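You operate a simulated robot arm through the tools that you are given. There is no shell and no other tool.

You run a simulated robot arm. Do the job below in one go: nothing can be reset, and whatever is moved stays where it is left.

Task
Put things in order on the top of the rinsing bench. At the end: the black foam pad from the top of the rinsing bench is on the grey tray; the green torque key from the top of the rinsing bench stands on top of the gold brass cup (marked "60"); the blue shim from the top of the rinsing bench stands where the green torque key stood; the white lap pad from the top of the rinsing bench stands where the blue shim stood; whatever was shut is shut again. Leave all else as you found it, and nothing knocked over.
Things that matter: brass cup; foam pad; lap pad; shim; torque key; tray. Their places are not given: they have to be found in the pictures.

It is judged by the outcome, as a careful person would: the job done as asked, and still so three seconds after it is handed in. It fails if anything else is knocked over, pushed out of place, dropped, spilled or broken.

Robot
A 6-joint arm with a two-finger parallel gripper, fixed in place. Base frame: the origin is at the foot of the arm, x ahead of it, y to its left, z up; the work surface is at about z = 0. Lengths are in mm, angles in rad, forces in N, time in s.
With the tool pointing down near the work surface it reaches from about 160 to 420 mm from the base axis. Its first joint turns from -1.152 to 1.152 rad. Payload 1.57 kg.
The tool frame sits at the grasp point between the pads (the TCP): z along the fingers, y along the line on which they close. The tips reach 30 mm beyond it. The gripper opens to 80 mm. The fingers are 17 mm wide and 12 mm thick; the gripper's body (40 by 82 mm) begins 80 mm behind the TCP.
Orientation is that of the tool frame in the base frame, as a unit quaternion [w, x, y, z]. With the fingers straight down and closing along the base's y, the tool's x points along the base's -x, its y along +y and its z along -z.

Tools
- The arm moves only by the tool send_rows. Its argument "plan" is a list of rows, each a list of 7 numbers: the turn, a rotation vector about the tool's x, y, z in units of 6 degrees (1.0 is 6 degrees), then the shift along the tool's x, y, z in units of 30 mm (1.0 is 30 mm), then the gripper command, from -1 (shut) to 1 (fully open), values between in proportion. In form: [[rx, ry, rz, dx, dy, dz, jaw], ...]. A call has 1 to 20 rows; each row shifts and turns the commanded pose from where the row before left it, along the tool's axes as they then stand. A call with a number of a shift or a turn outside -1 to 1 is refused whole. A row lasts 0.2 s, in which the tool goes at most 50 mm and 0.15 rad; a call with a longer step from one row to the next is refused whole, and so is a gripper value outside its range. A pose out of reach is approached as far as the arm can. The call stops where the force on the tool passes 40 N (or 10 N more than at its start, if that is more) or the arm is blocked; 0.2 s more then pass. The fingers move at their own pace (about 153 mm/s each) and stop on an object; they squeeze with about 24 N. The grip force told is the motor's: it shows also when the fingers shut on nothing. Time passes only in rows, and 0.2 s behind the last, so rows that do not move let the fingers close. It gives the time, the measured TCP pose, the force on the tool (base axes), the opening and the grip force at its end, in the units of the frame above (readings bear some noise), with the torque about the TCP (base axes, N m) and any sound that the robot's microphone picked up, and new pictures: "pictures" is both (left out), scene, wrist or none.
- Cameras (640 x 400 px; columns grow to the right, rows downward): "scene" is fixed at [35.7, -323.9, 411.2]; the picture's right is [0.91, -0.41, 0.00], its down [-0.28, -0.61, -0.74] and it looks along [0.31, 0.68, -0.67] (base axes); focal length 230 px, centre (320, 200). "wrist" rides on the gripper at [72, -7, -122] in the tool frame; the picture's right is [0.09, 1.00, 0.00], its down [-0.84, 0.08, -0.54] and it looks along [-0.54, 0.05, 0.84] (tool axes); focal length 238 px, centre (320, 200).
- measure_at(camera, pixels): for up to 12 pixels [column, row] of the newest picture of that camera ("zoom" is the newest enlarged one), the place [x, y, z] in the base frame of the surface seen there, good to about 2 mm. The clock stands still meanwhile.
- zoom(camera, box): a new picture of the part [left, top, right, bottom] of that camera's present view, enlarged. The clock stands still meanwhile.
- job_done(): hands the job in; it is judged then, once.

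Leave the gripper open and the arm clear of the work at the hand-in unless told otherwise.

The tools are called as a command line: name --pt "numbers of a row" for each row, then --argument value for the rest, lists and objects as JSON in quotes. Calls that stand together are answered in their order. send_rows: Moves the arm, as the interface text tells. Its arguments: {"type":"object","properties":{"plan":{"type":"array","items":{"type":"array","items":{"type":"number"}}},"pictures":{"type":"string","enum":["both","scene","wrist","none"]}},"required":["plan"]} The other tools are called the same way: measure_at (camera, pixels) gives the place of the surface under pixels of a picture; zoom (camera, box) takes an enlarged picture of a part of a camera's view; job_done () hands the job in.

At the start:

```text
time_s: 0.0
ee_pos: [221.8, -55.7, 259.2]
ee_rot: [0.001, -0.001, 1.0, -0.001]
force: [0.0, 0.1, -0.1]
ft_torque: [0.02, -0.02, 0.02]
grip_width: 80.1
gripper_force: 0.1
```

scene: 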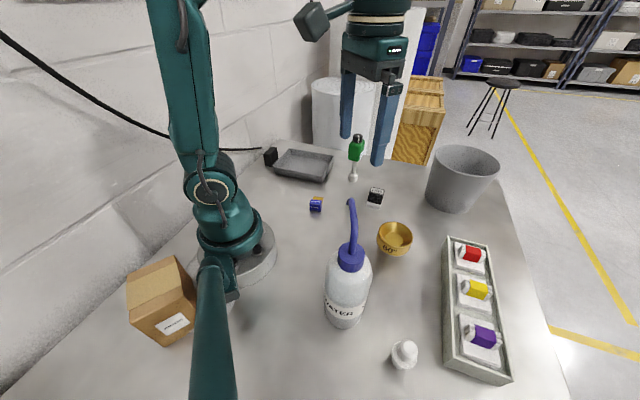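
wrist: 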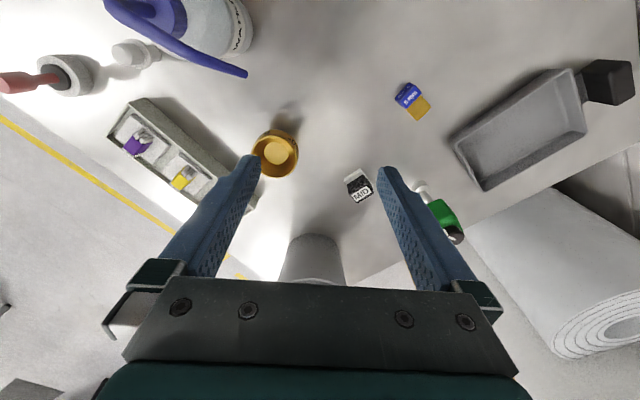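

I see a grey tray near (300,165), a green-handled tool near (355,155), a small blue item at (316,203), a small black/white item at (375,197), a gold cup at (395,240) and a white thing at (404,354). I'll zoom in to identify each one.

zoom --camera "scene" --box '[250, 120, 420, 226]'

zoom --camera "scene" --box '[360, 210, 520, 390]'

zoom --camera "wrist" --box '[240, 60, 480, 250]'

zoom --camera "wrist" --box '[0, 0, 260, 200]'

```text
3.76 times, centred on (335, 173) of scene
```

zoom: 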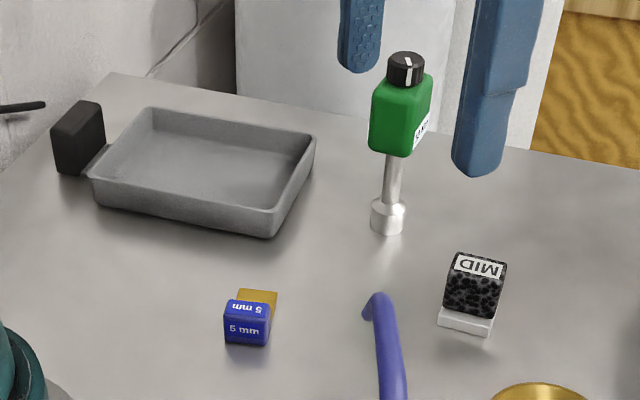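

```text
2.22 times, centred on (440, 300) of scene
```

zoom: 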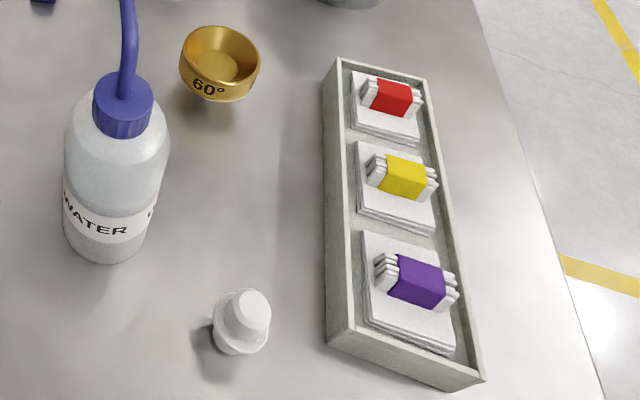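

```text
2.11 times, centred on (360, 155) of wrist
```

zoom: 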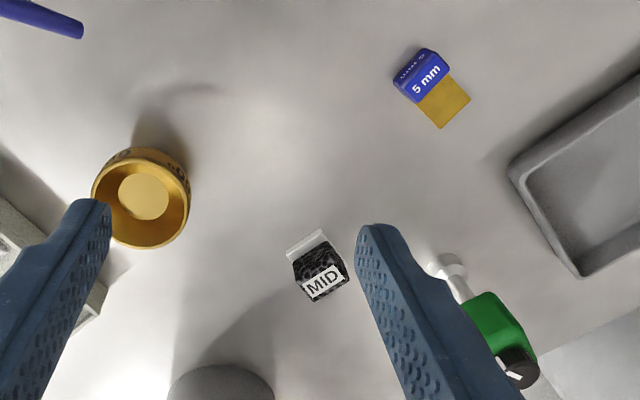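

```text
2.00 times, centred on (130, 100) of wrist
```

zoom: 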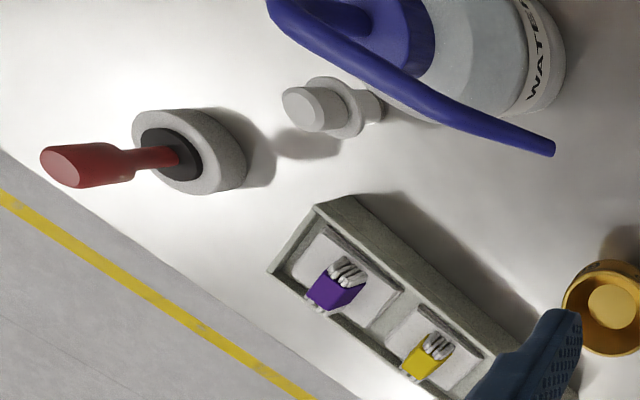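

Foam pad looks like the black speckled "MID" block. The white knobbed piece at (404,354) is probably the lap pad, and the torque key stands on its socket end. I'll measure these objects now.

measure_at --camera "scene" --pixels '[[353, 179], [353, 170], [356, 150], [357, 138], [316, 208], [317, 200], [319, 196], [375, 203], [376, 195], [376, 188], [395, 238], [395, 224]]'

measure_at --camera "scene" --pixels '[[404, 345], [404, 355], [404, 364], [394, 254], [411, 241], [378, 238], [300, 165], [277, 175], [322, 181], [333, 155], [290, 150], [342, 320]]'

measure_at --camera "wrist" --pixels '[[408, 95], [419, 108], [272, 150], [275, 158], [352, 177], [360, 190], [420, 187], [440, 215], [455, 235], [525, 130], [140, 50], [60, 75]]'

```text
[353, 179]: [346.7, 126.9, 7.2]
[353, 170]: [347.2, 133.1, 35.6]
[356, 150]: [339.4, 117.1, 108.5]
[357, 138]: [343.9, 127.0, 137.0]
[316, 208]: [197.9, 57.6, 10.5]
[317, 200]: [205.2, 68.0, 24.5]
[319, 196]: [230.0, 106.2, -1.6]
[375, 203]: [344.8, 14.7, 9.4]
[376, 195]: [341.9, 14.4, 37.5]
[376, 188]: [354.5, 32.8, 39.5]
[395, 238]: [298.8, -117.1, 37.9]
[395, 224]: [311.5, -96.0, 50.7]
```

```text
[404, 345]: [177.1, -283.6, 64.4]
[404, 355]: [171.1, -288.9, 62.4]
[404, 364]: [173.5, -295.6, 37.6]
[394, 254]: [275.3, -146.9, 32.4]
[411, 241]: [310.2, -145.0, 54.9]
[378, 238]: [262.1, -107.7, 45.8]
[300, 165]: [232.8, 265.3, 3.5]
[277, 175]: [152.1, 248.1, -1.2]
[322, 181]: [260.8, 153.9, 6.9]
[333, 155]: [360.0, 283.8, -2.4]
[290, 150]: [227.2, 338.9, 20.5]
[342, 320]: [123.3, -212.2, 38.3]
```

```text
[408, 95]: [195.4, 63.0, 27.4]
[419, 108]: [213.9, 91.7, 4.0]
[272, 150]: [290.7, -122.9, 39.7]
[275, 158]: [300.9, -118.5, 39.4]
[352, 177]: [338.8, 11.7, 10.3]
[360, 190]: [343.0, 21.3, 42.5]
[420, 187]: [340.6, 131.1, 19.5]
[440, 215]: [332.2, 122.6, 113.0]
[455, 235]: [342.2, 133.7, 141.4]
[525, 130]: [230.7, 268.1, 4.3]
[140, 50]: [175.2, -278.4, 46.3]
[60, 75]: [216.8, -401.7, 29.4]
```

Next I'll measure the bottle and its nozzle, since it stands between the base and the white piece, and zoom on the cardboard box and the bottle.

zoom --camera "scene" --box '[300, 180, 440, 380]'

measure_at --camera "scene" --pixels '[[351, 204], [352, 220], [354, 240], [350, 256], [338, 257], [363, 257], [350, 275], [333, 290], [368, 290], [340, 327], [328, 310], [357, 316]]'

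zoom --camera "scene" --box '[110, 240, 260, 360]'

```text
2.00 times, centred on (370, 280) of scene
```

zoom: 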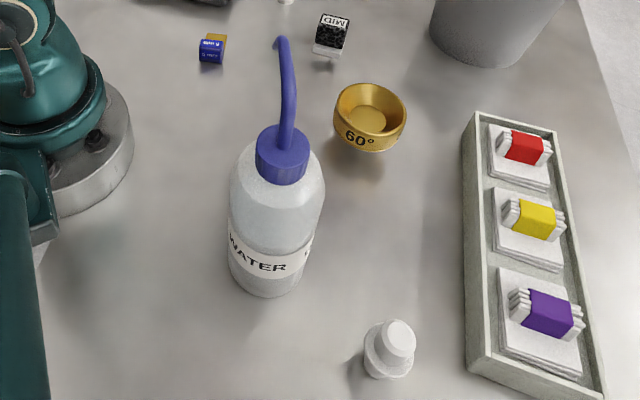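

```text
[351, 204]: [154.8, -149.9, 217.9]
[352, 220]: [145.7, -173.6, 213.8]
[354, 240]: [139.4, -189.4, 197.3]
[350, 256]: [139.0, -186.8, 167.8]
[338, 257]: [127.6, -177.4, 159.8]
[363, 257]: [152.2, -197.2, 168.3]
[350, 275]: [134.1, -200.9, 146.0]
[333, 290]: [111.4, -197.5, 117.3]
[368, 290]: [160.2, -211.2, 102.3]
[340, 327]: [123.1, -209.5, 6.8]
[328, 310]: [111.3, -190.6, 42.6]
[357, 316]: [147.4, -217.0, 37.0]
```

```text
3.33 times, centred on (185, 300) of scene
```

zoom: 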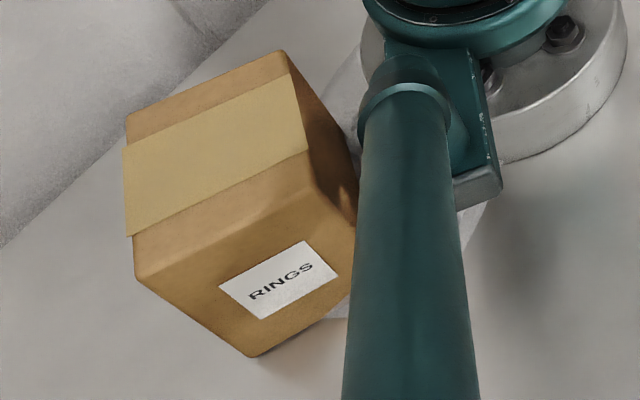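

I want to know where the teal cylinder at (215,330) and the box are, so I can avoid collisions.

measure_at --camera "scene" --pixels '[[213, 270], [213, 300], [213, 340], [213, 380], [160, 270], [180, 310], [212, 190], [190, 100], [180, 30], [375, 20], [372, 65], [240, 215]]'

measure_at --camera "scene" --pixels '[[463, 170], [450, 200], [450, 260], [480, 310], [440, 350], [510, 375], [470, 245], [479, 290], [482, 330], [270, 157], [345, 120], [420, 130]]'

```text
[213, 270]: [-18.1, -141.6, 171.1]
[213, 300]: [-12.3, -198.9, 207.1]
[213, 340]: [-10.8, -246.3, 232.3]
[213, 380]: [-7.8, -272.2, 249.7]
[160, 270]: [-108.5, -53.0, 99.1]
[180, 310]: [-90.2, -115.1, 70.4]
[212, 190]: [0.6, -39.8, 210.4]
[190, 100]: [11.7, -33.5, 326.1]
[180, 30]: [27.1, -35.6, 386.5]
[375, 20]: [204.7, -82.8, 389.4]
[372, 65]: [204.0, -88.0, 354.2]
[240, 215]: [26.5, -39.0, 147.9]
```

```text
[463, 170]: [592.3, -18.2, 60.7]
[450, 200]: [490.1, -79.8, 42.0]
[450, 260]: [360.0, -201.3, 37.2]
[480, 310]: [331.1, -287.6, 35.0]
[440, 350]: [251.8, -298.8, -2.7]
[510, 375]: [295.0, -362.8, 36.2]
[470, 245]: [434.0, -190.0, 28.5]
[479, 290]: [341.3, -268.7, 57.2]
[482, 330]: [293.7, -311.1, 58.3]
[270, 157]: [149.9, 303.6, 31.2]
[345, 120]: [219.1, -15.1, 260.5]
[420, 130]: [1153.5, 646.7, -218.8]
```

The teal bar is the camera's post. Now I'll take tight zooms on the foam pad, shim and torque key from the wrist view to read their orientation.

zoom --camera "wrist" --box '[330, 155, 390, 215]'

zoom --camera "wrist" --box '[380, 70, 450, 130]'

zoom --camera "scene" --box '[330, 125, 390, 190]'

zoom --camera "scene" --box '[355, 180, 395, 215]'

zoom --camera "scene" --box '[300, 185, 335, 220]'

```text
6.67 times, centred on (360, 185) of wrist
```

zoom: 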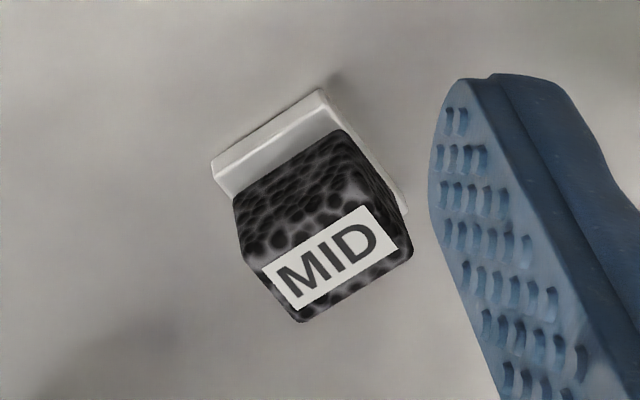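

```text
6.67 times, centred on (415, 100) of wrist
```

zoom: 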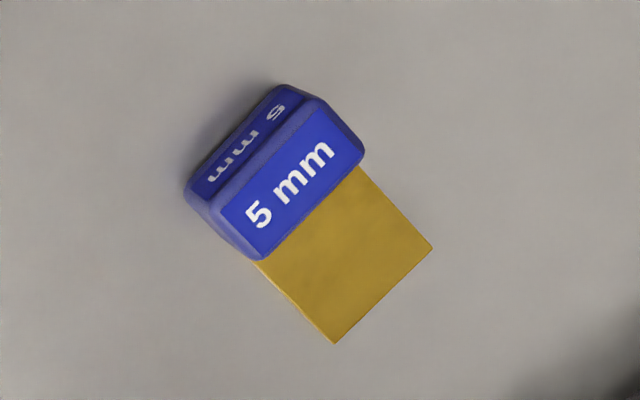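

```text
6.15 times, centred on (360, 158) of scene
```

zoom: 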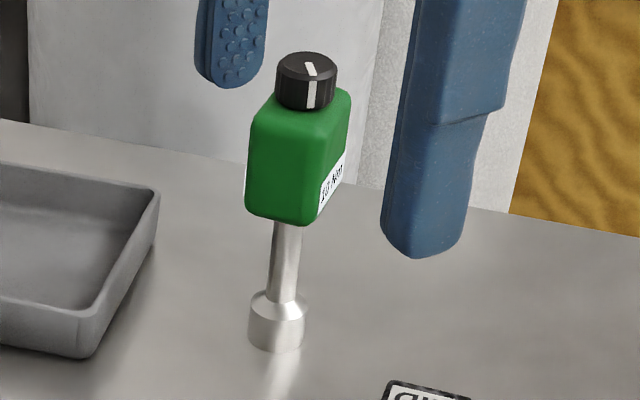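

```text
11.43 times, centred on (375, 198) of scene
```

zoom: 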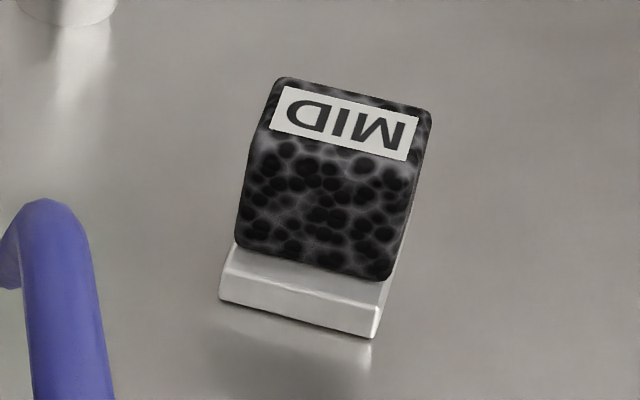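

```text
11.43 times, centred on (318, 202) of scene
```

zoom: 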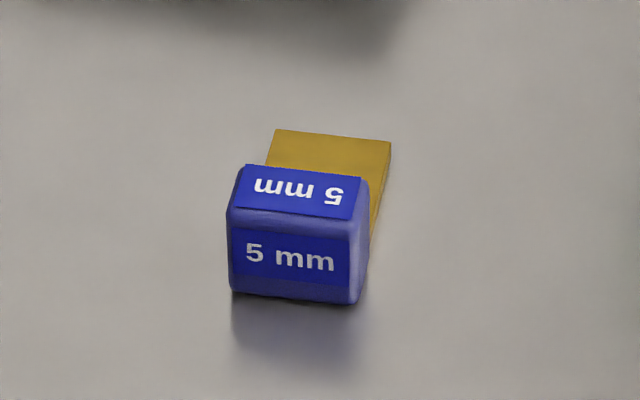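

The zoom gives good detail, so I'll look closely at the white piece, the red-handled item and the cup from the current wrist view.

zoom --camera "wrist" --box '[100, 25, 180, 75]'

zoom --camera "scene" --box '[376, 330, 436, 380]'

zoom --camera "wrist" --box '[240, 115, 310, 190]'

zoom --camera "scene" --box '[365, 210, 425, 265]'

zoom --camera "wrist" --box '[400, 160, 480, 250]'

```text
8.00 times, centred on (140, 50) of wrist
```

zoom: 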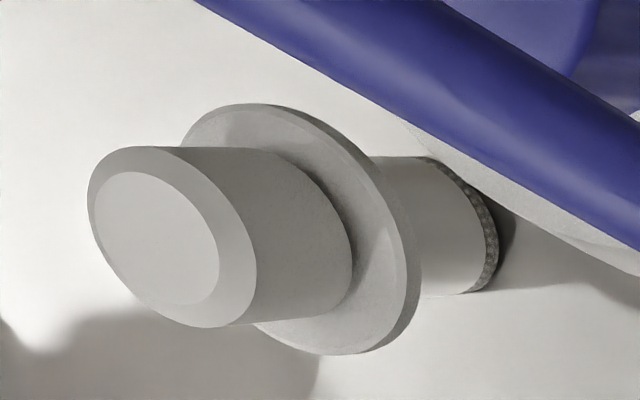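

```text
8.00 times, centred on (406, 355) of scene
```

zoom: 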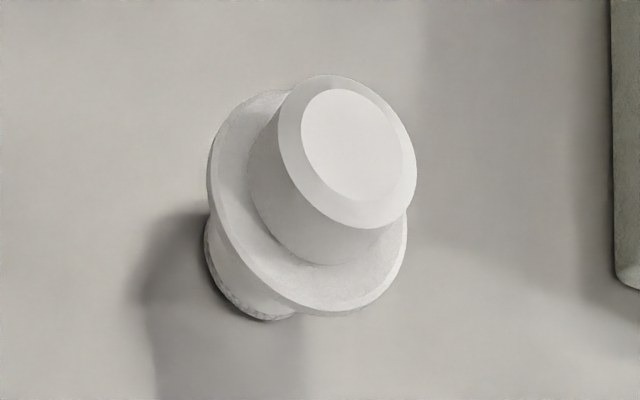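

```text
5.33 times, centred on (275, 152) of wrist
```

zoom: 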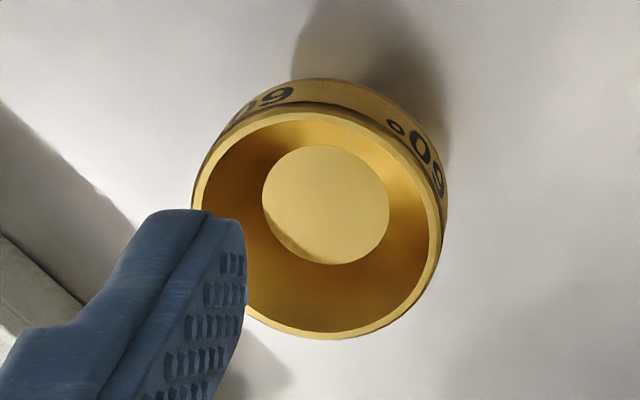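

```text
7.27 times, centred on (395, 238) of scene
```

zoom: 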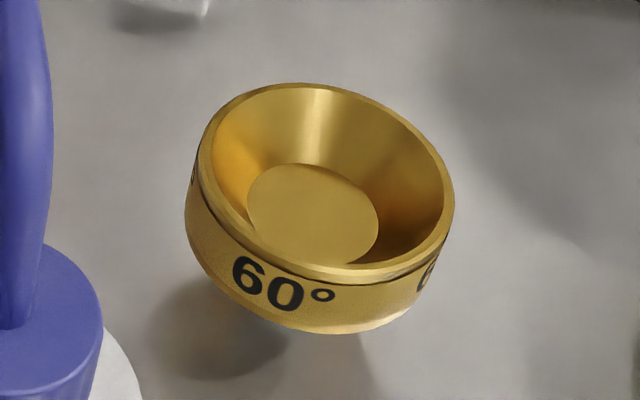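

```text
4.44 times, centred on (440, 205) of wrist
```

zoom: 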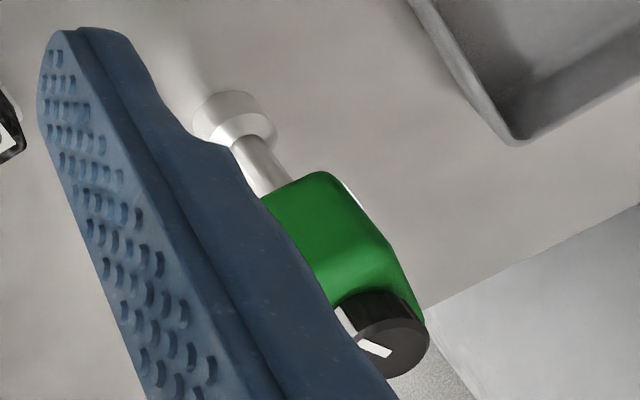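

The white knob with a grey-faced foot is the lap pad. The cup is a bowl with a flat floor at z≈39. Next I'll zoom on the torque key and measure its handle faces.

zoom --camera "scene" --box '[336, 128, 376, 188]'

```text
6.67 times, centred on (356, 158) of scene
```

zoom: 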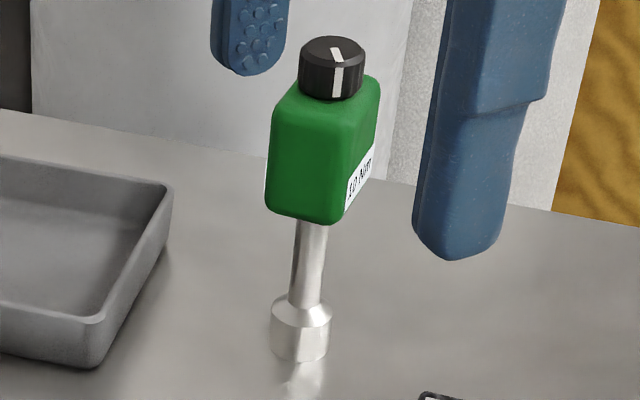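

measure_at --camera "zoom" --pixels '[[285, 130], [285, 195], [335, 130], [335, 195], [350, 140], [370, 110], [340, 210], [290, 105], [333, 50], [360, 85], [310, 250], [298, 340]]'

measure_at --camera "zoom" --pixels '[[275, 340], [325, 340], [300, 355], [274, 190], [320, 215], [372, 180], [295, 90], [345, 98], [300, 300], [310, 230], [275, 120], [345, 120]]'

```text
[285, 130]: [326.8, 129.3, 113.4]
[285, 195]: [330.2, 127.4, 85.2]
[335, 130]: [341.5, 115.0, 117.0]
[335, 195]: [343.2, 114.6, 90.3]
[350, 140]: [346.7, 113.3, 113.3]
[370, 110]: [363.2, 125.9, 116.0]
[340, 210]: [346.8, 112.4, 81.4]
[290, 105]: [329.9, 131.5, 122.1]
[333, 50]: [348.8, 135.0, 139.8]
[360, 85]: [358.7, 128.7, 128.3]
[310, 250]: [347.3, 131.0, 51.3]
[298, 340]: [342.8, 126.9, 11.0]
```

```text
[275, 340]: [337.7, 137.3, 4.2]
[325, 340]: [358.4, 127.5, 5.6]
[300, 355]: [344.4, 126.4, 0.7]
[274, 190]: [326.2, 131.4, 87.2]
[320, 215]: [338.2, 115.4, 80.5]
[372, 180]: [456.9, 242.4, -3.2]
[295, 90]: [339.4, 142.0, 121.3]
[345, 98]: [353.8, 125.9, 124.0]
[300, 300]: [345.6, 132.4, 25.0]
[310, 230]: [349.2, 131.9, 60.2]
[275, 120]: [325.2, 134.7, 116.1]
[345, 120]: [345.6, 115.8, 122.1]
```

Key axis is about (349,135), with the handle spanning z 80–124 and the knob top at z≈143. I'll measure the tray and cup next.

zoom --camera "scene" --box '[255, 138, 345, 194]'

measure_at --camera "scene" --pixels '[[291, 151], [274, 171], [332, 157], [320, 181], [322, 178], [277, 167], [328, 158], [293, 153], [318, 175], [300, 150], [263, 150], [276, 147]]'

measure_at --camera "wrist" --pixels '[[253, 150], [298, 150], [275, 131], [278, 177], [262, 137], [291, 137], [292, 168], [262, 166], [276, 153], [289, 153], [276, 141], [276, 165]]'

measure_at --camera "wrist" --pixels '[[453, 143], [484, 188], [588, 131], [577, 75], [487, 180], [580, 125], [570, 82], [463, 145], [520, 130], [545, 72], [605, 70], [605, 95]]'

```text
7.11 times, centred on (300, 166) of scene
```

zoom: 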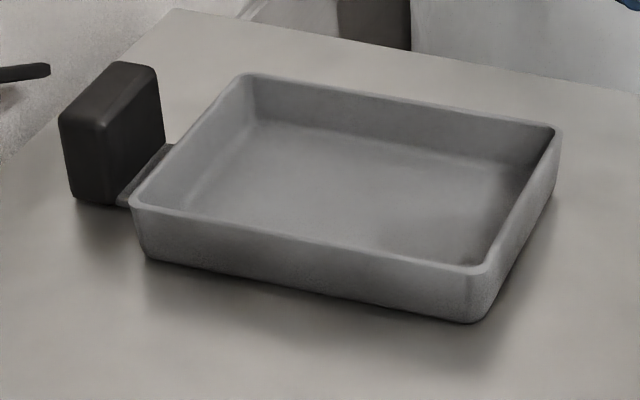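

```text
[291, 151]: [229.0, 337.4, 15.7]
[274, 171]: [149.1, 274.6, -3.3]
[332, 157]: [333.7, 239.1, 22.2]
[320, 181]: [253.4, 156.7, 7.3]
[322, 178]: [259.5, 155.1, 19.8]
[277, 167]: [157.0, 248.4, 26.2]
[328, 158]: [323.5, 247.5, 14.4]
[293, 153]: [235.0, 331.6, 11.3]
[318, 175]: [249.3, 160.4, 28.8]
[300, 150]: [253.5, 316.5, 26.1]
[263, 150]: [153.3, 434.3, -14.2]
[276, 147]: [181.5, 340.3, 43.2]
```

```text
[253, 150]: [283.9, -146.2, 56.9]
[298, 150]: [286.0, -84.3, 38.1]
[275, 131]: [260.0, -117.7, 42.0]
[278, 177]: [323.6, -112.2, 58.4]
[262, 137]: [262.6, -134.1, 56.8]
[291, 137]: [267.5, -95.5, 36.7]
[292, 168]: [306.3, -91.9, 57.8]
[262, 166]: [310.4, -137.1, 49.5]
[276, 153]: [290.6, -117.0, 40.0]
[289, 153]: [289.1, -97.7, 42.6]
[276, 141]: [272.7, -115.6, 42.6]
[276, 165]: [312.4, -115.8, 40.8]
```

```text
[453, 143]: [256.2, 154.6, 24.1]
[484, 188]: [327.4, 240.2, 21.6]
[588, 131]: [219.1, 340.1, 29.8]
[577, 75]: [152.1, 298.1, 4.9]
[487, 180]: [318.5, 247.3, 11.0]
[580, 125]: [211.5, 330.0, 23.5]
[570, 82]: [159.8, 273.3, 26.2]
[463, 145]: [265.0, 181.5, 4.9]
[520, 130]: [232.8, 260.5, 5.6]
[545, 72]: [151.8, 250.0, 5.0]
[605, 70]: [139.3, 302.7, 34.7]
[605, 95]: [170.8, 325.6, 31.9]
```

Tray centre is about (241,246) with its floor at z≈4.5. Cup centre is about (292,-117), with the floor at 40 and the rim at 57. Next I'll measure the foam pad corners in an enlarged wrist view.

zoom --camera "wrist" --box '[340, 160, 384, 208]'

```text
8.33 times, centred on (362, 184) of wrist
```

zoom: 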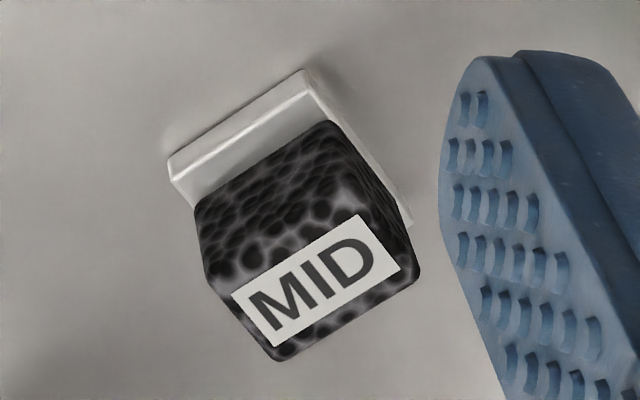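

measure_at --camera "zoom" --pixels '[[172, 166], [302, 76], [190, 200], [408, 222], [320, 125], [200, 205], [228, 288], [385, 210], [415, 272], [278, 355], [320, 282], [258, 195]]'

zoom --camera "scene" --box '[355, 180, 395, 215]'

```text
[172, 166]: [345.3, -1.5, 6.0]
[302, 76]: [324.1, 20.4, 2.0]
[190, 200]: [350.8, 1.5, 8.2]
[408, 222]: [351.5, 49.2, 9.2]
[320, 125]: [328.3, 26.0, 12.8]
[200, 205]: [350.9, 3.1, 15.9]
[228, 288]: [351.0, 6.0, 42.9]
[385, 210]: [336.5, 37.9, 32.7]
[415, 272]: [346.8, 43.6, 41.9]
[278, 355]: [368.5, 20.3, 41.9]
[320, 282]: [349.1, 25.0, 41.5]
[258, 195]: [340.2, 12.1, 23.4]
```

```text
11.43 times, centred on (375, 198) of scene
```

zoom: 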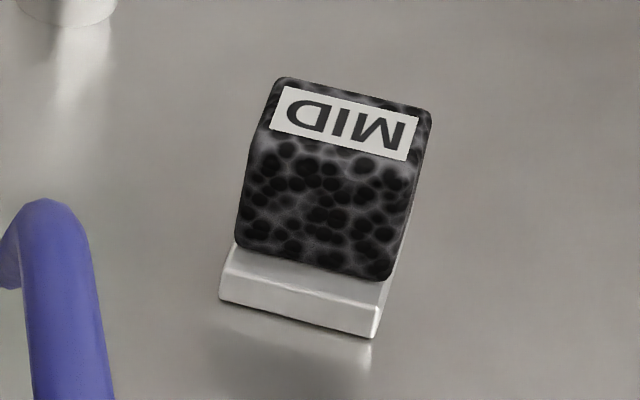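

Foam pad: long side runs along (-0.69,0.72), about 32 mm wide, centred near (349,24), top at z 42. I'll go above it with the gripper open, then turn so the fingers close along that 32 mm side.

send_rows --pt "0 0 0 -0.847 0.533 0.3 1" --pt "0 0 0 -0.847 0.533 0.3 1" --pt "0 0 0 -0.847 0.533 0.3 1" --pt "0 0 0 -0.847 0.533 0.3 1" --pt "0 0 0 -0.847 0.533 0.3 1" --pt "0 0 -0.917 0 0 0 1" --pt "0 0 -0.917 0 0 0 1" --pt "0 0 -0.917 0 0 0 1" --pt "0 0 -0.917 0 0 0 1" --pt "0 0 -0.917 0 0 0 1" --pt "0 0 -0.917 0 0 0 1" --pt "0 0 -0.917 0 0 0 1" --pt "0 0 -0.917 0 0 0 1" --pt "0 0 0 0 0 0 1"

```text
time_s: 3.0
ee_pos: [350.8, 24.7, 213.0]
ee_rot: [0.0, -0.376, 0.927, -0.003]
force: [0.4, -0.3, -0.4]
ft_torque: [0.0, 0.03, 0.02]
grip_width: 80.1
gripper_force: 0.1
```

scene: 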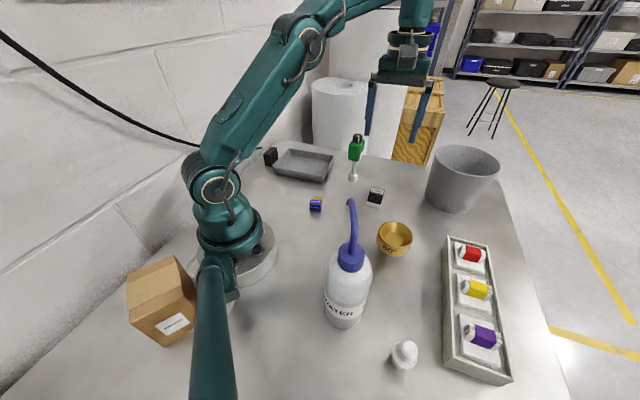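
wrist: 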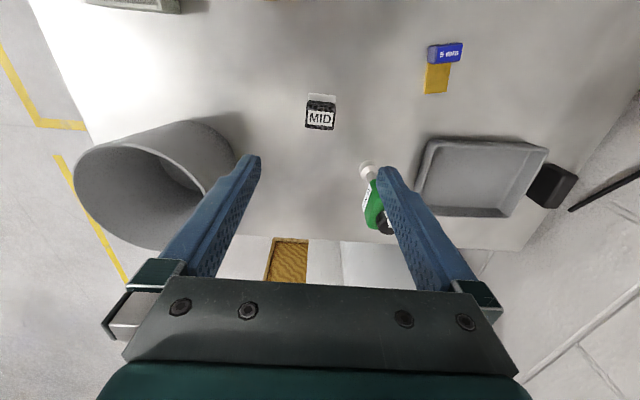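

The yaw is right: the tool y axis is along (-0.70,0.72) and the "MID" text is level in the wrist view. I'll refine the foam pad's position from this view.

zoom --camera "wrist" --box '[295, 85, 345, 140]'

```text
7.27 times, centred on (320, 112) of wrist
```

zoom: 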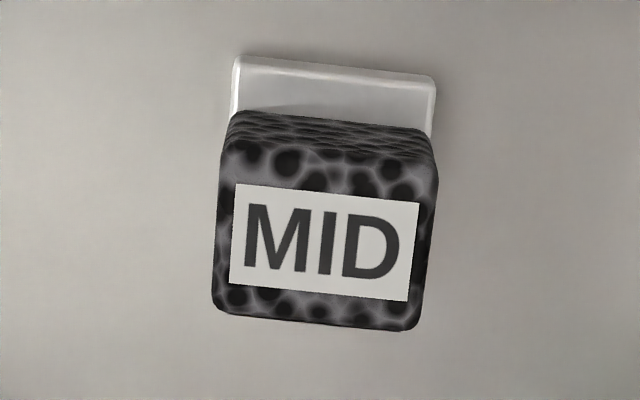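

measure_at --camera "zoom" --pixels '[[238, 66], [430, 84], [222, 200], [432, 200], [220, 300], [410, 322], [325, 240], [240, 120], [425, 135], [320, 90], [420, 140], [330, 320]]'

```text
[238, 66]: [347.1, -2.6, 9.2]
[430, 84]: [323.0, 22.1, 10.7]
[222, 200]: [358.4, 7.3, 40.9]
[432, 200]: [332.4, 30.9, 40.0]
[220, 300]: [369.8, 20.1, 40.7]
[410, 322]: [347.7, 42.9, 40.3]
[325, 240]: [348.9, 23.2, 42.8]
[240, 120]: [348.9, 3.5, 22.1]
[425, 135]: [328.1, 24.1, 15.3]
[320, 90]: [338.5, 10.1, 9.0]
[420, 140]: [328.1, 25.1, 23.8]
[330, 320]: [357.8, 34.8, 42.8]
```

The foam pad is centred under the tool to within about 2 mm. I'll go straight down to z≈36, fingers open, and look before closing.

send_rows --pt "0 0 0 0 0 0.98 1" --pt "0 0 0 0 0 0.98 1" --pt "0 0 0 0 0 0.98 1" --pt "0 0 0 0 0 0.98 1" --pt "0 0 0 0 0 0.98 1" --pt "0 0 0 0 0 0.98 1" --pt "0 0 0 0 0 0 1"

```text
time_s: 4.6
ee_pos: [350.1, 24.5, 38.7]
ee_rot: [0.001, -0.376, 0.927, -0.001]
force: [0.7, 0.1, -0.2]
ft_torque: [-0.01, -0.02, 0.01]
grip_width: 80.1
gripper_force: 0.1
```

scene: 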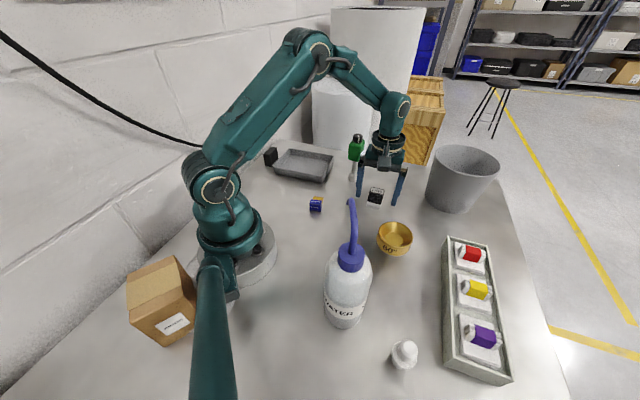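
wrist: 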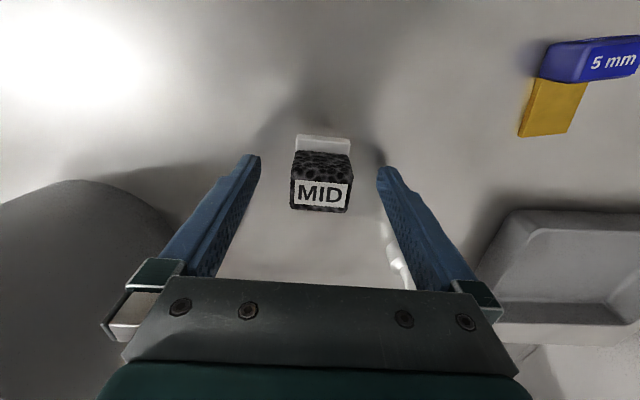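

The "MID" block sits centred between the fingers at (320,185), and nothing else is between them. I'll lower 3 mm and close.

send_rows --pt "0 0 0 0 0 0.1 1" --pt "0 0 0 0 0 0 0.2" --pt "0 0 0 0 0 0 -0.3" --pt "0 0 0 0 0 0 -1" --pt "0 0 0 0 0 0 -1" --pt "0 0 0 0 0 0 -1" --pictures "wrist"

```text
time_s: 6.0
ee_pos: [349.6, 23.3, 36.2]
ee_rot: [0.0, -0.375, 0.927, -0.002]
force: [0.1, 0.7, 0.5]
ft_torque: [0.01, -0.01, -0.01]
grip_width: 35.5
gripper_force: 23.9
```

wrist: 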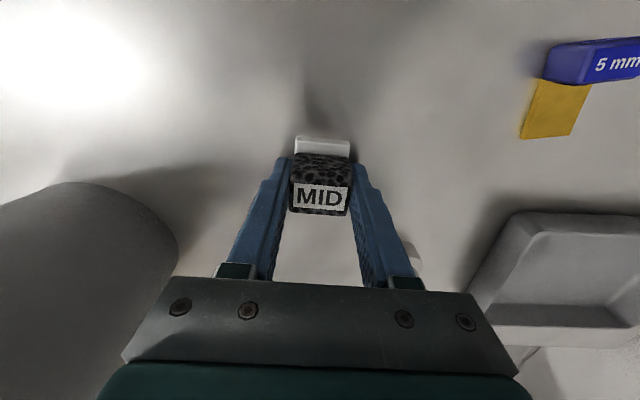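

Holding the foam pad (35.5 mm opening, 24 N). I'll lift it straight up to z≈220, then carry it over to the tray.

send_rows --pt "0 0 0 0 0 -0.5 -1" --pt "0 0 0 0 0 -0.93 -1" --pt "0 0 0 0 0 -0.93 -1" --pt "0 0 0 0 0 -0.93 -1" --pt "0 0 0 0 0 -0.93 -1" --pt "0 0 0 0 0 -0.93 -1" --pt "0 0 0 0 0 -0.93 -1" --pt "0 0 0 0 0 0 -1" --pt "0 0 0 -0.32 0.982 0 -1" --pt "0 0 0 -0.32 0.982 0 -1" --pt "0 0 0 -0.32 0.982 0 -1" --pt "0 0 0 -0.32 0.982 0 -1" --pt "0 0 0 -0.32 0.982 0 -1" --pt "0 0 0 -0.32 0.982 0 -1" --pt "0 0 0 -0.32 0.982 0 -1" --pt "0 0 0 -0.32 0.982 0 -1" --pt "0 0 0 0 0 0 -1"

```text
time_s: 9.6
ee_pos: [239.6, 247.1, 218.4]
ee_rot: [0.0, -0.375, 0.927, -0.002]
force: [-0.6, 0.1, -0.5]
ft_torque: [0.03, 0.03, 0.03]
grip_width: 35.5
gripper_force: 24.2
```

scene: 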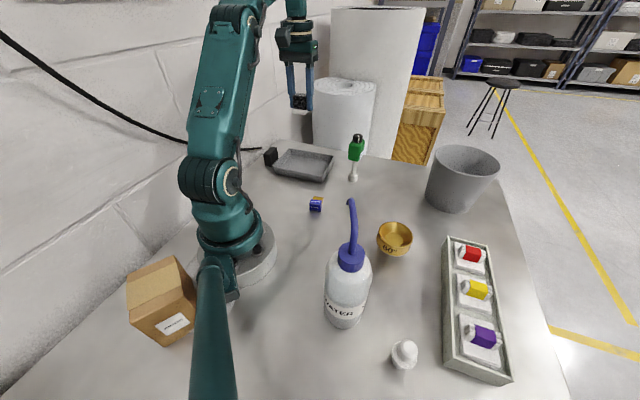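
wrist: 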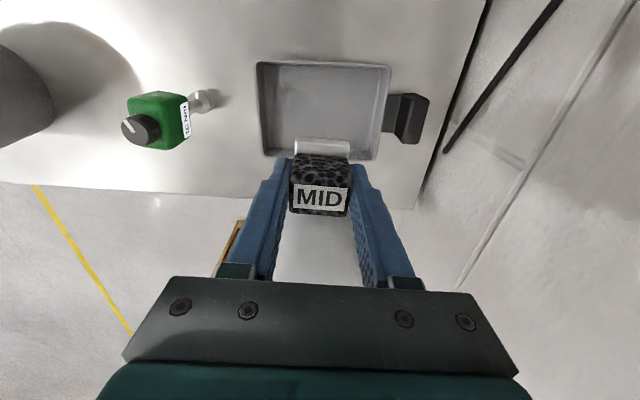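

The foam pad is above the tray. I'll check the tray's rim and floor positions from this closer view before going down.

measure_at --camera "wrist" --pixels '[[258, 64], [389, 68], [376, 157], [266, 154], [323, 66], [260, 110], [382, 110], [320, 100], [290, 130], [355, 130], [300, 80], [403, 118]]'

zoom --camera "wrist" --box '[240, 50, 440, 220]'

```text
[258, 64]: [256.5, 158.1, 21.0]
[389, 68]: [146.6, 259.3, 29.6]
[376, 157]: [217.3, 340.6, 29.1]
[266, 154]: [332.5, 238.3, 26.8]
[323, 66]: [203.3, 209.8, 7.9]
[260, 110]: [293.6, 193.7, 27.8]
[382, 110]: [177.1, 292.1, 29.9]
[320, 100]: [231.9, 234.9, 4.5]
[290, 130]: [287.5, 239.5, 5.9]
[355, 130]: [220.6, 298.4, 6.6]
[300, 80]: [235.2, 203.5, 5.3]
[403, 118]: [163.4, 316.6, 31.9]
```

```text
2.35 times, centred on (340, 135) of wrist
```

zoom: 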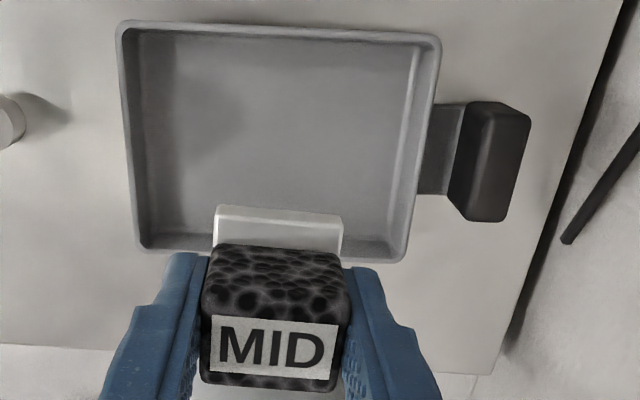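

The tray centre is (239,248.5) and I'm over it. I'll go down to just above the tray floor.

send_rows --pt "0 0 0 0 0 0.96 -1" --pt "0 0 0 0 0 0.96 -1" --pt "0 0 0 0 0 0.96 -1" --pt "0 0 0 0 0 0.96 -1" --pt "0 0 0 0 0 0.96 -1" --pt "0 0 0 0 0 0.9 -1" --pt "0 0 0 0 0 0 -1" --pt "0 0 0 0 0 0.06 -1" --pt "0 0 0 0 0 0 -1"

```text
time_s: 11.6
ee_pos: [240.5, 245.7, 42.8]
ee_rot: [0.001, -0.375, 0.927, -0.001]
force: [0.4, 0.0, -0.9]
ft_torque: [0.01, 0.0, 0.04]
grip_width: 35.7
gripper_force: 24.0
```

scene: 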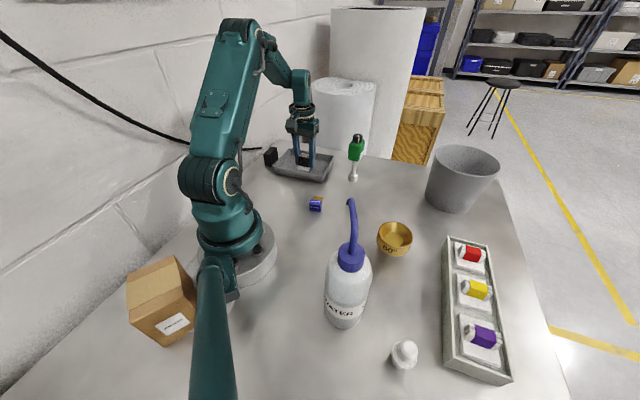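
wrist: 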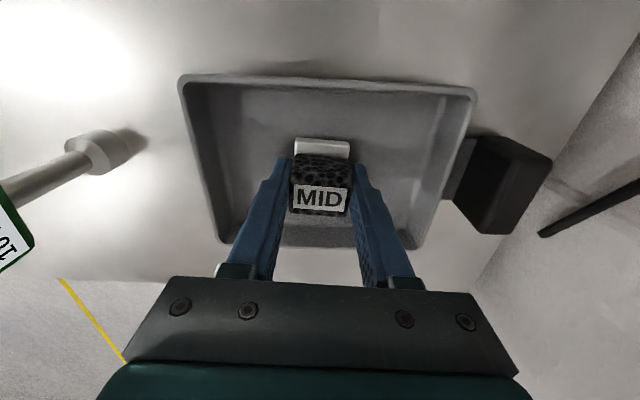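

No contact yet at z 42.8. I'll lower in small steps and watch the force.

send_rows --pt "0 0 0 0 0 0.04 -1" --pt "0 0 0 0 0 0.04 -1" --pt "0 0 0 0 0 0 -1" --pictures "none"

```text
time_s: 12.4
ee_pos: [240.0, 246.7, 41.9]
ee_rot: [0.0, -0.376, 0.927, -0.001]
force: [-0.4, -0.5, 0.4]
ft_torque: [-0.03, 0.02, -0.03]
grip_width: 35.6
gripper_force: 24.0
```

send_rows --pt "0 0 0 0 0 0.05 -1" --pt "0 0 0 0 0 0 -1" --pictures "none"

```text
time_s: 13.0
ee_pos: [239.7, 247.0, 40.9]
ee_rot: [0.001, -0.376, 0.927, -0.001]
force: [-4.6, -4.7, 25.5]
ft_torque: [-0.04, 0.26, 0.0]
grip_width: 35.6
gripper_force: 24.1
```

Contact (25 N upward), so the pad is on the tray floor. I'll ease up slightly, open the fingers partway, then lift out.

send_rows --pt "0 0 0 0 0 -0.025 -1" --pt "0 0 0 0 0 0 0.0" --pt "0 0 0 0 0 0 0.3" --pt "0 0 0 0 0 0 0.4" --pt "0 0 0 0 0 -0.5 0.4" --pt "0 0 0 0 0 -0.9 0.4" --pt "0 0 0 0 0 -0.9 0.6" --pt "0 0 0 0 0 -0.9 1" --pt "0 0 0 0 0 -0.9 1" --pt "0 0 0 0 0 -0.9 1" --pt "0 0 0 0 0 0 1"

```text
time_s: 15.4
ee_pos: [240.1, 245.8, 193.4]
ee_rot: [0.001, -0.375, 0.927, -0.002]
force: [-0.3, 0.9, -0.2]
ft_torque: [-0.02, -0.03, -0.02]
grip_width: 79.9
gripper_force: 0.1
```

scene: 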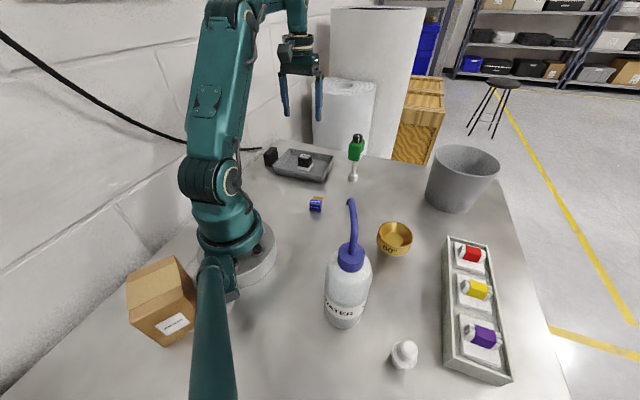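
wrist: 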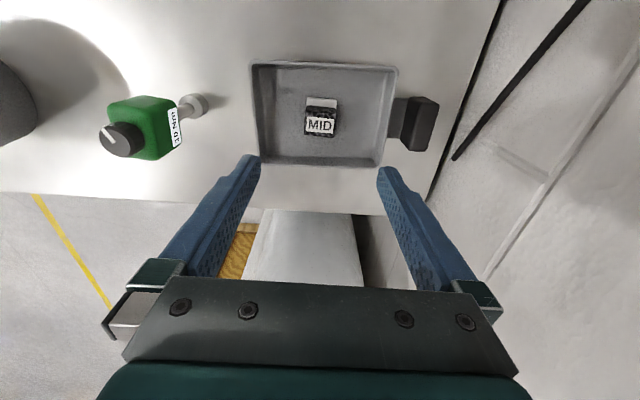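

The foam pad stands in the tray. Next is the torque key, so I'll zoom on it from here to read the handle's exact faces.

zoom --camera "wrist" --box '[90, 80, 220, 170]'

```text
4.44 times, centred on (155, 125) of wrist
```

zoom: 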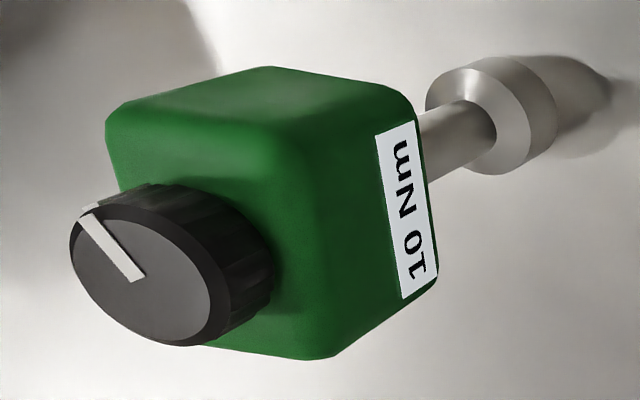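

measure_at --camera "zoom" --pixels '[[120, 110], [260, 80], [270, 150], [390, 110], [310, 150], [330, 340], [400, 280], [150, 265], [160, 230], [490, 60], [540, 120], [500, 170]]'

measure_at --camera "zoom" --pixels '[[130, 150], [280, 180], [240, 340], [300, 350], [290, 250], [300, 200], [340, 200], [380, 180], [350, 320], [200, 100], [300, 90], [360, 120]]'

```text
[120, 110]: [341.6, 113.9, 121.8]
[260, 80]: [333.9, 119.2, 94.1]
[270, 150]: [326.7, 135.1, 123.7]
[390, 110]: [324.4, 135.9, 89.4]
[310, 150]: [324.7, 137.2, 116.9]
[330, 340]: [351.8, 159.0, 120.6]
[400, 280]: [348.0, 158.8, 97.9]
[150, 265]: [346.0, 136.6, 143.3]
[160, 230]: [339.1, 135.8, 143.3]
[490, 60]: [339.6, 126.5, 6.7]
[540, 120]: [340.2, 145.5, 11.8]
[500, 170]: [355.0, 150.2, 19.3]
```

```text
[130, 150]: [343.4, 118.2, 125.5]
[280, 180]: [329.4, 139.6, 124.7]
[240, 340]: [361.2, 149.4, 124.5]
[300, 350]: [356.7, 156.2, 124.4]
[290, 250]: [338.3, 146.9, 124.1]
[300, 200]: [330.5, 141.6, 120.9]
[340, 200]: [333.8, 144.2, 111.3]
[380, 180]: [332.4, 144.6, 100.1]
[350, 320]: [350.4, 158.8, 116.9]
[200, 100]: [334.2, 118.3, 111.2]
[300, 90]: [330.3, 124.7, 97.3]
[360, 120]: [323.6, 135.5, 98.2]
```

Handle: 31 mm wide along (-0.70,0.71), 39 mm deep, centred at about (350,135.5). That matches the present yaw. Before picking it up, I'll pass over the cup with the empty gripper and measure it precisely.

send_rows --pt "0 0 0 0 0 -0.745 1" --pt "0 0 0 0 0 -0.745 1" --pt "0 0 0 0 0 -0.745 1" --pt "0 0 0 0.597 -0.825 0 1" --pt "0 0 0 0.597 -0.825 0 1" --pt "0 0 0 0.597 -0.825 0 1" --pt "0 0 0 0.597 -0.825 0 1" --pt "0 0 0 0.597 -0.825 0 1" --pt "0 0 0 0.597 -0.825 0 1" --pt "0 0 0 0.597 -0.825 0 1" --pt "0 0 0 0.597 -0.825 0 1" --pt "0 0 0 0.597 -0.825 0 1" --pt "0 0 0 0.597 -0.825 0 1" --pt "0 0 0 0.597 -0.825 0 1" --pt "0 0 0 0.597 -0.825 0 1" --pt "0 0 0 0 0 0 1"

```text
time_s: 18.8
ee_pos: [285.5, -127.1, 251.6]
ee_rot: [0.001, -0.375, 0.927, -0.001]
force: [-0.2, -1.6, 1.3]
ft_torque: [0.0, 0.01, 0.01]
grip_width: 80.1
gripper_force: 0.1
out of reach, approached as far as the arm can: row 3
```

scene: 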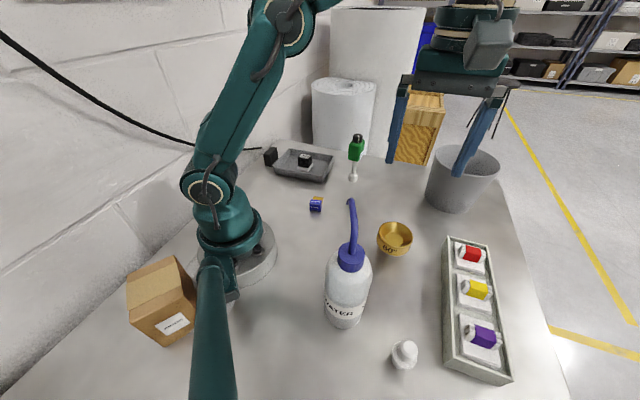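
wrist: 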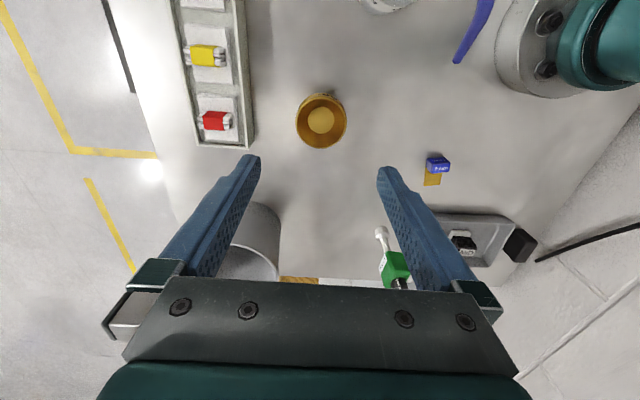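

The arm topped out near z≈252 at that radius, so I'll keep below that out there. I'll zoom on the cup at (321,120).

zoom --camera "wrist" --box '[288, 85, 356, 155]'

```text
5.71 times, centred on (322, 120) of wrist
```

zoom: 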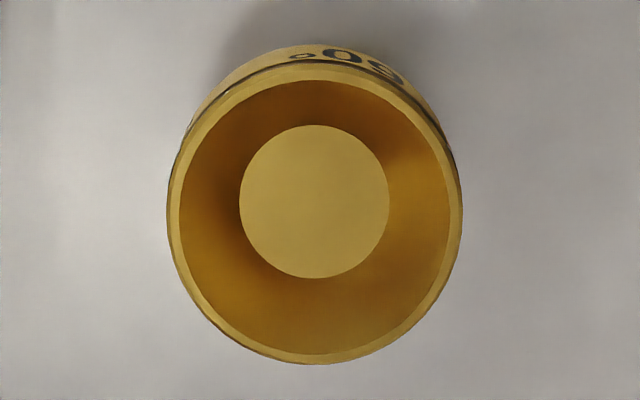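

measure_at --camera "zoom" --pixels '[[174, 205], [455, 205], [315, 70], [315, 358], [314, 202], [245, 202], [383, 202], [314, 132], [314, 270], [215, 120], [415, 300], [215, 300]]'

measure_at --camera "zoom" --pixels '[[314, 202], [300, 190], [330, 215], [270, 230], [360, 170], [420, 130], [176, 230], [458, 230], [370, 345], [260, 345], [210, 110], [420, 110]]'

```text
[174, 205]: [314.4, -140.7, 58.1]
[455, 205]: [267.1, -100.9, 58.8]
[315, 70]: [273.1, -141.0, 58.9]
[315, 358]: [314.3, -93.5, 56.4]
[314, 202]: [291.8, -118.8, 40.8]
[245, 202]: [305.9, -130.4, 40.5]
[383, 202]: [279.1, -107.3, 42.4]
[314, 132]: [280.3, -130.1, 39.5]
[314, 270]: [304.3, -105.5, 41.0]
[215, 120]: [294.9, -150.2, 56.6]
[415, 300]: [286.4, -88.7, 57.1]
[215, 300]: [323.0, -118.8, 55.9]
```

```text
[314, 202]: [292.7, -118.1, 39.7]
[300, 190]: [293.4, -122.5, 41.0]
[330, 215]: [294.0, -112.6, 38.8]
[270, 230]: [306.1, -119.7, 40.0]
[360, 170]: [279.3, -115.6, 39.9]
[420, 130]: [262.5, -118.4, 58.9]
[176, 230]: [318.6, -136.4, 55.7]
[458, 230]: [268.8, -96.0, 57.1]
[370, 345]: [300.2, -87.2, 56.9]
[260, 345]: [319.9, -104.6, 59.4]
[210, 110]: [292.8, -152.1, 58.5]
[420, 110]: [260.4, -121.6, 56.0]
```

Cup floor centre is (292.4,-118.3), z≈40.3, about 36 mm across, and the rim is at z 57.5. I'll move above the torque key at about z 205, which leaves the tips at 175, well above the knob top at 144.

send_rows --pt "0 0 0 -0.763 0.48 0.155 1" --pt "0 0 0 -0.763 0.48 0.155 1" --pt "0 0 0 -0.763 0.48 0.155 1" --pt "0 0 0 -0.763 0.48 0.155 1" --pt "0 0 0 -0.763 0.48 0.155 1" --pt "0 0 0 -0.763 0.48 0.155 1" --pt "0 0 0 -0.763 0.48 0.155 1" --pt "0 0 0 -0.763 0.48 0.155 1" --pt "0 0 0 -0.763 0.48 0.155 1" --pt "0 0 0 -0.763 0.48 0.155 1" --pt "0 0 0 0 0 0 1"

```text
time_s: 21.2
ee_pos: [343.5, 132.3, 200.5]
ee_rot: [0.0, -0.376, 0.927, -0.001]
force: [0.2, 0.1, 0.1]
ft_torque: [0.03, 0.01, -0.03]
grip_width: 80.3
gripper_force: 0.1
out of reach, approached as far as the arm can: row 10
```

scene: 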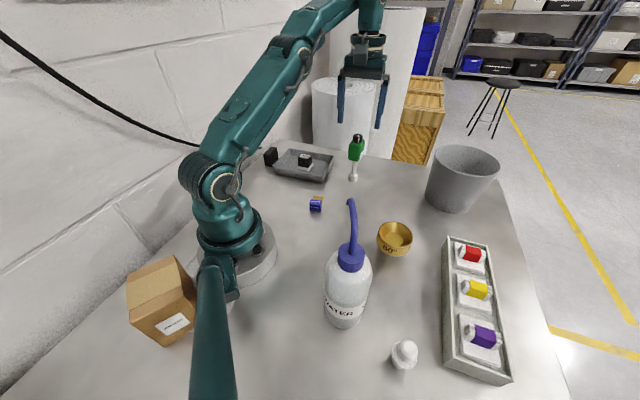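
wrist: 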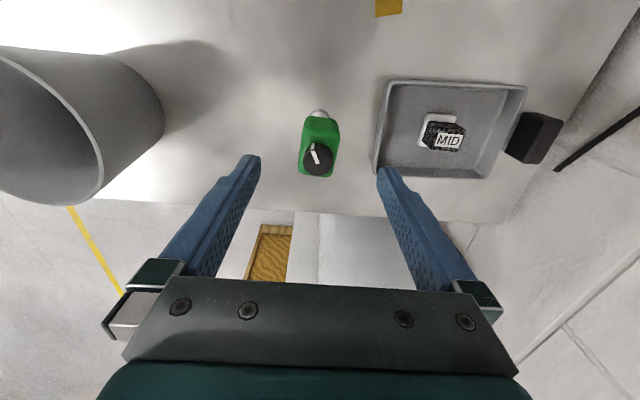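

The reach limit at this radius is about z 200. The key is at (319,145) in the wrist view, so I'll zoom to fine-tune its centre and yaw.

zoom --camera "wrist" --box '[285, 100, 355, 185]'

```text
4.71 times, centred on (320, 142) of wrist
```

zoom: 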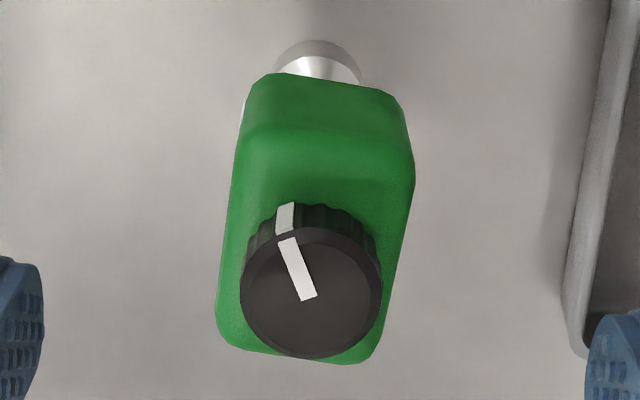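

measure_at --camera "zoom" --pixels '[[240, 160], [405, 175], [225, 300], [385, 290], [230, 335], [365, 355], [310, 290], [260, 90], [395, 110], [320, 55], [250, 290], [375, 290]]'

measure_at --camera "zoom" --pixels '[[236, 200], [228, 260], [222, 310], [408, 180], [398, 230], [385, 290], [375, 340], [310, 235], [310, 350], [245, 285], [380, 285], [320, 360]]'

```text
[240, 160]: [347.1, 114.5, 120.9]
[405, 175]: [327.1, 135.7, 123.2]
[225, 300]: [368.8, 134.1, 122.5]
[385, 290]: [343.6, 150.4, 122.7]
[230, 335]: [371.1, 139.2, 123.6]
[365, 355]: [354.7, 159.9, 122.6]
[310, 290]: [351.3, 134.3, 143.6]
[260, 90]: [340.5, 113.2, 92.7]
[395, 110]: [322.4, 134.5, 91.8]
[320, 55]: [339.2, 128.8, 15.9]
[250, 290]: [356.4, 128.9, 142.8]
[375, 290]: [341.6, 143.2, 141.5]
```

```text
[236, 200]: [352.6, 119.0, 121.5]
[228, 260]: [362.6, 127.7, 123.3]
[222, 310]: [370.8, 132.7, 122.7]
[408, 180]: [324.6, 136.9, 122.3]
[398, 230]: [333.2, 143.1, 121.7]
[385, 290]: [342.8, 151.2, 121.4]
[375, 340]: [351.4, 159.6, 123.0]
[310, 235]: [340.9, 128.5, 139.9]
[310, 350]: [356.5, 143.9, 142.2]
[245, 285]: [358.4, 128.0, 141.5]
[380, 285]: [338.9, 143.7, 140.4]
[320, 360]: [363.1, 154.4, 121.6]
```

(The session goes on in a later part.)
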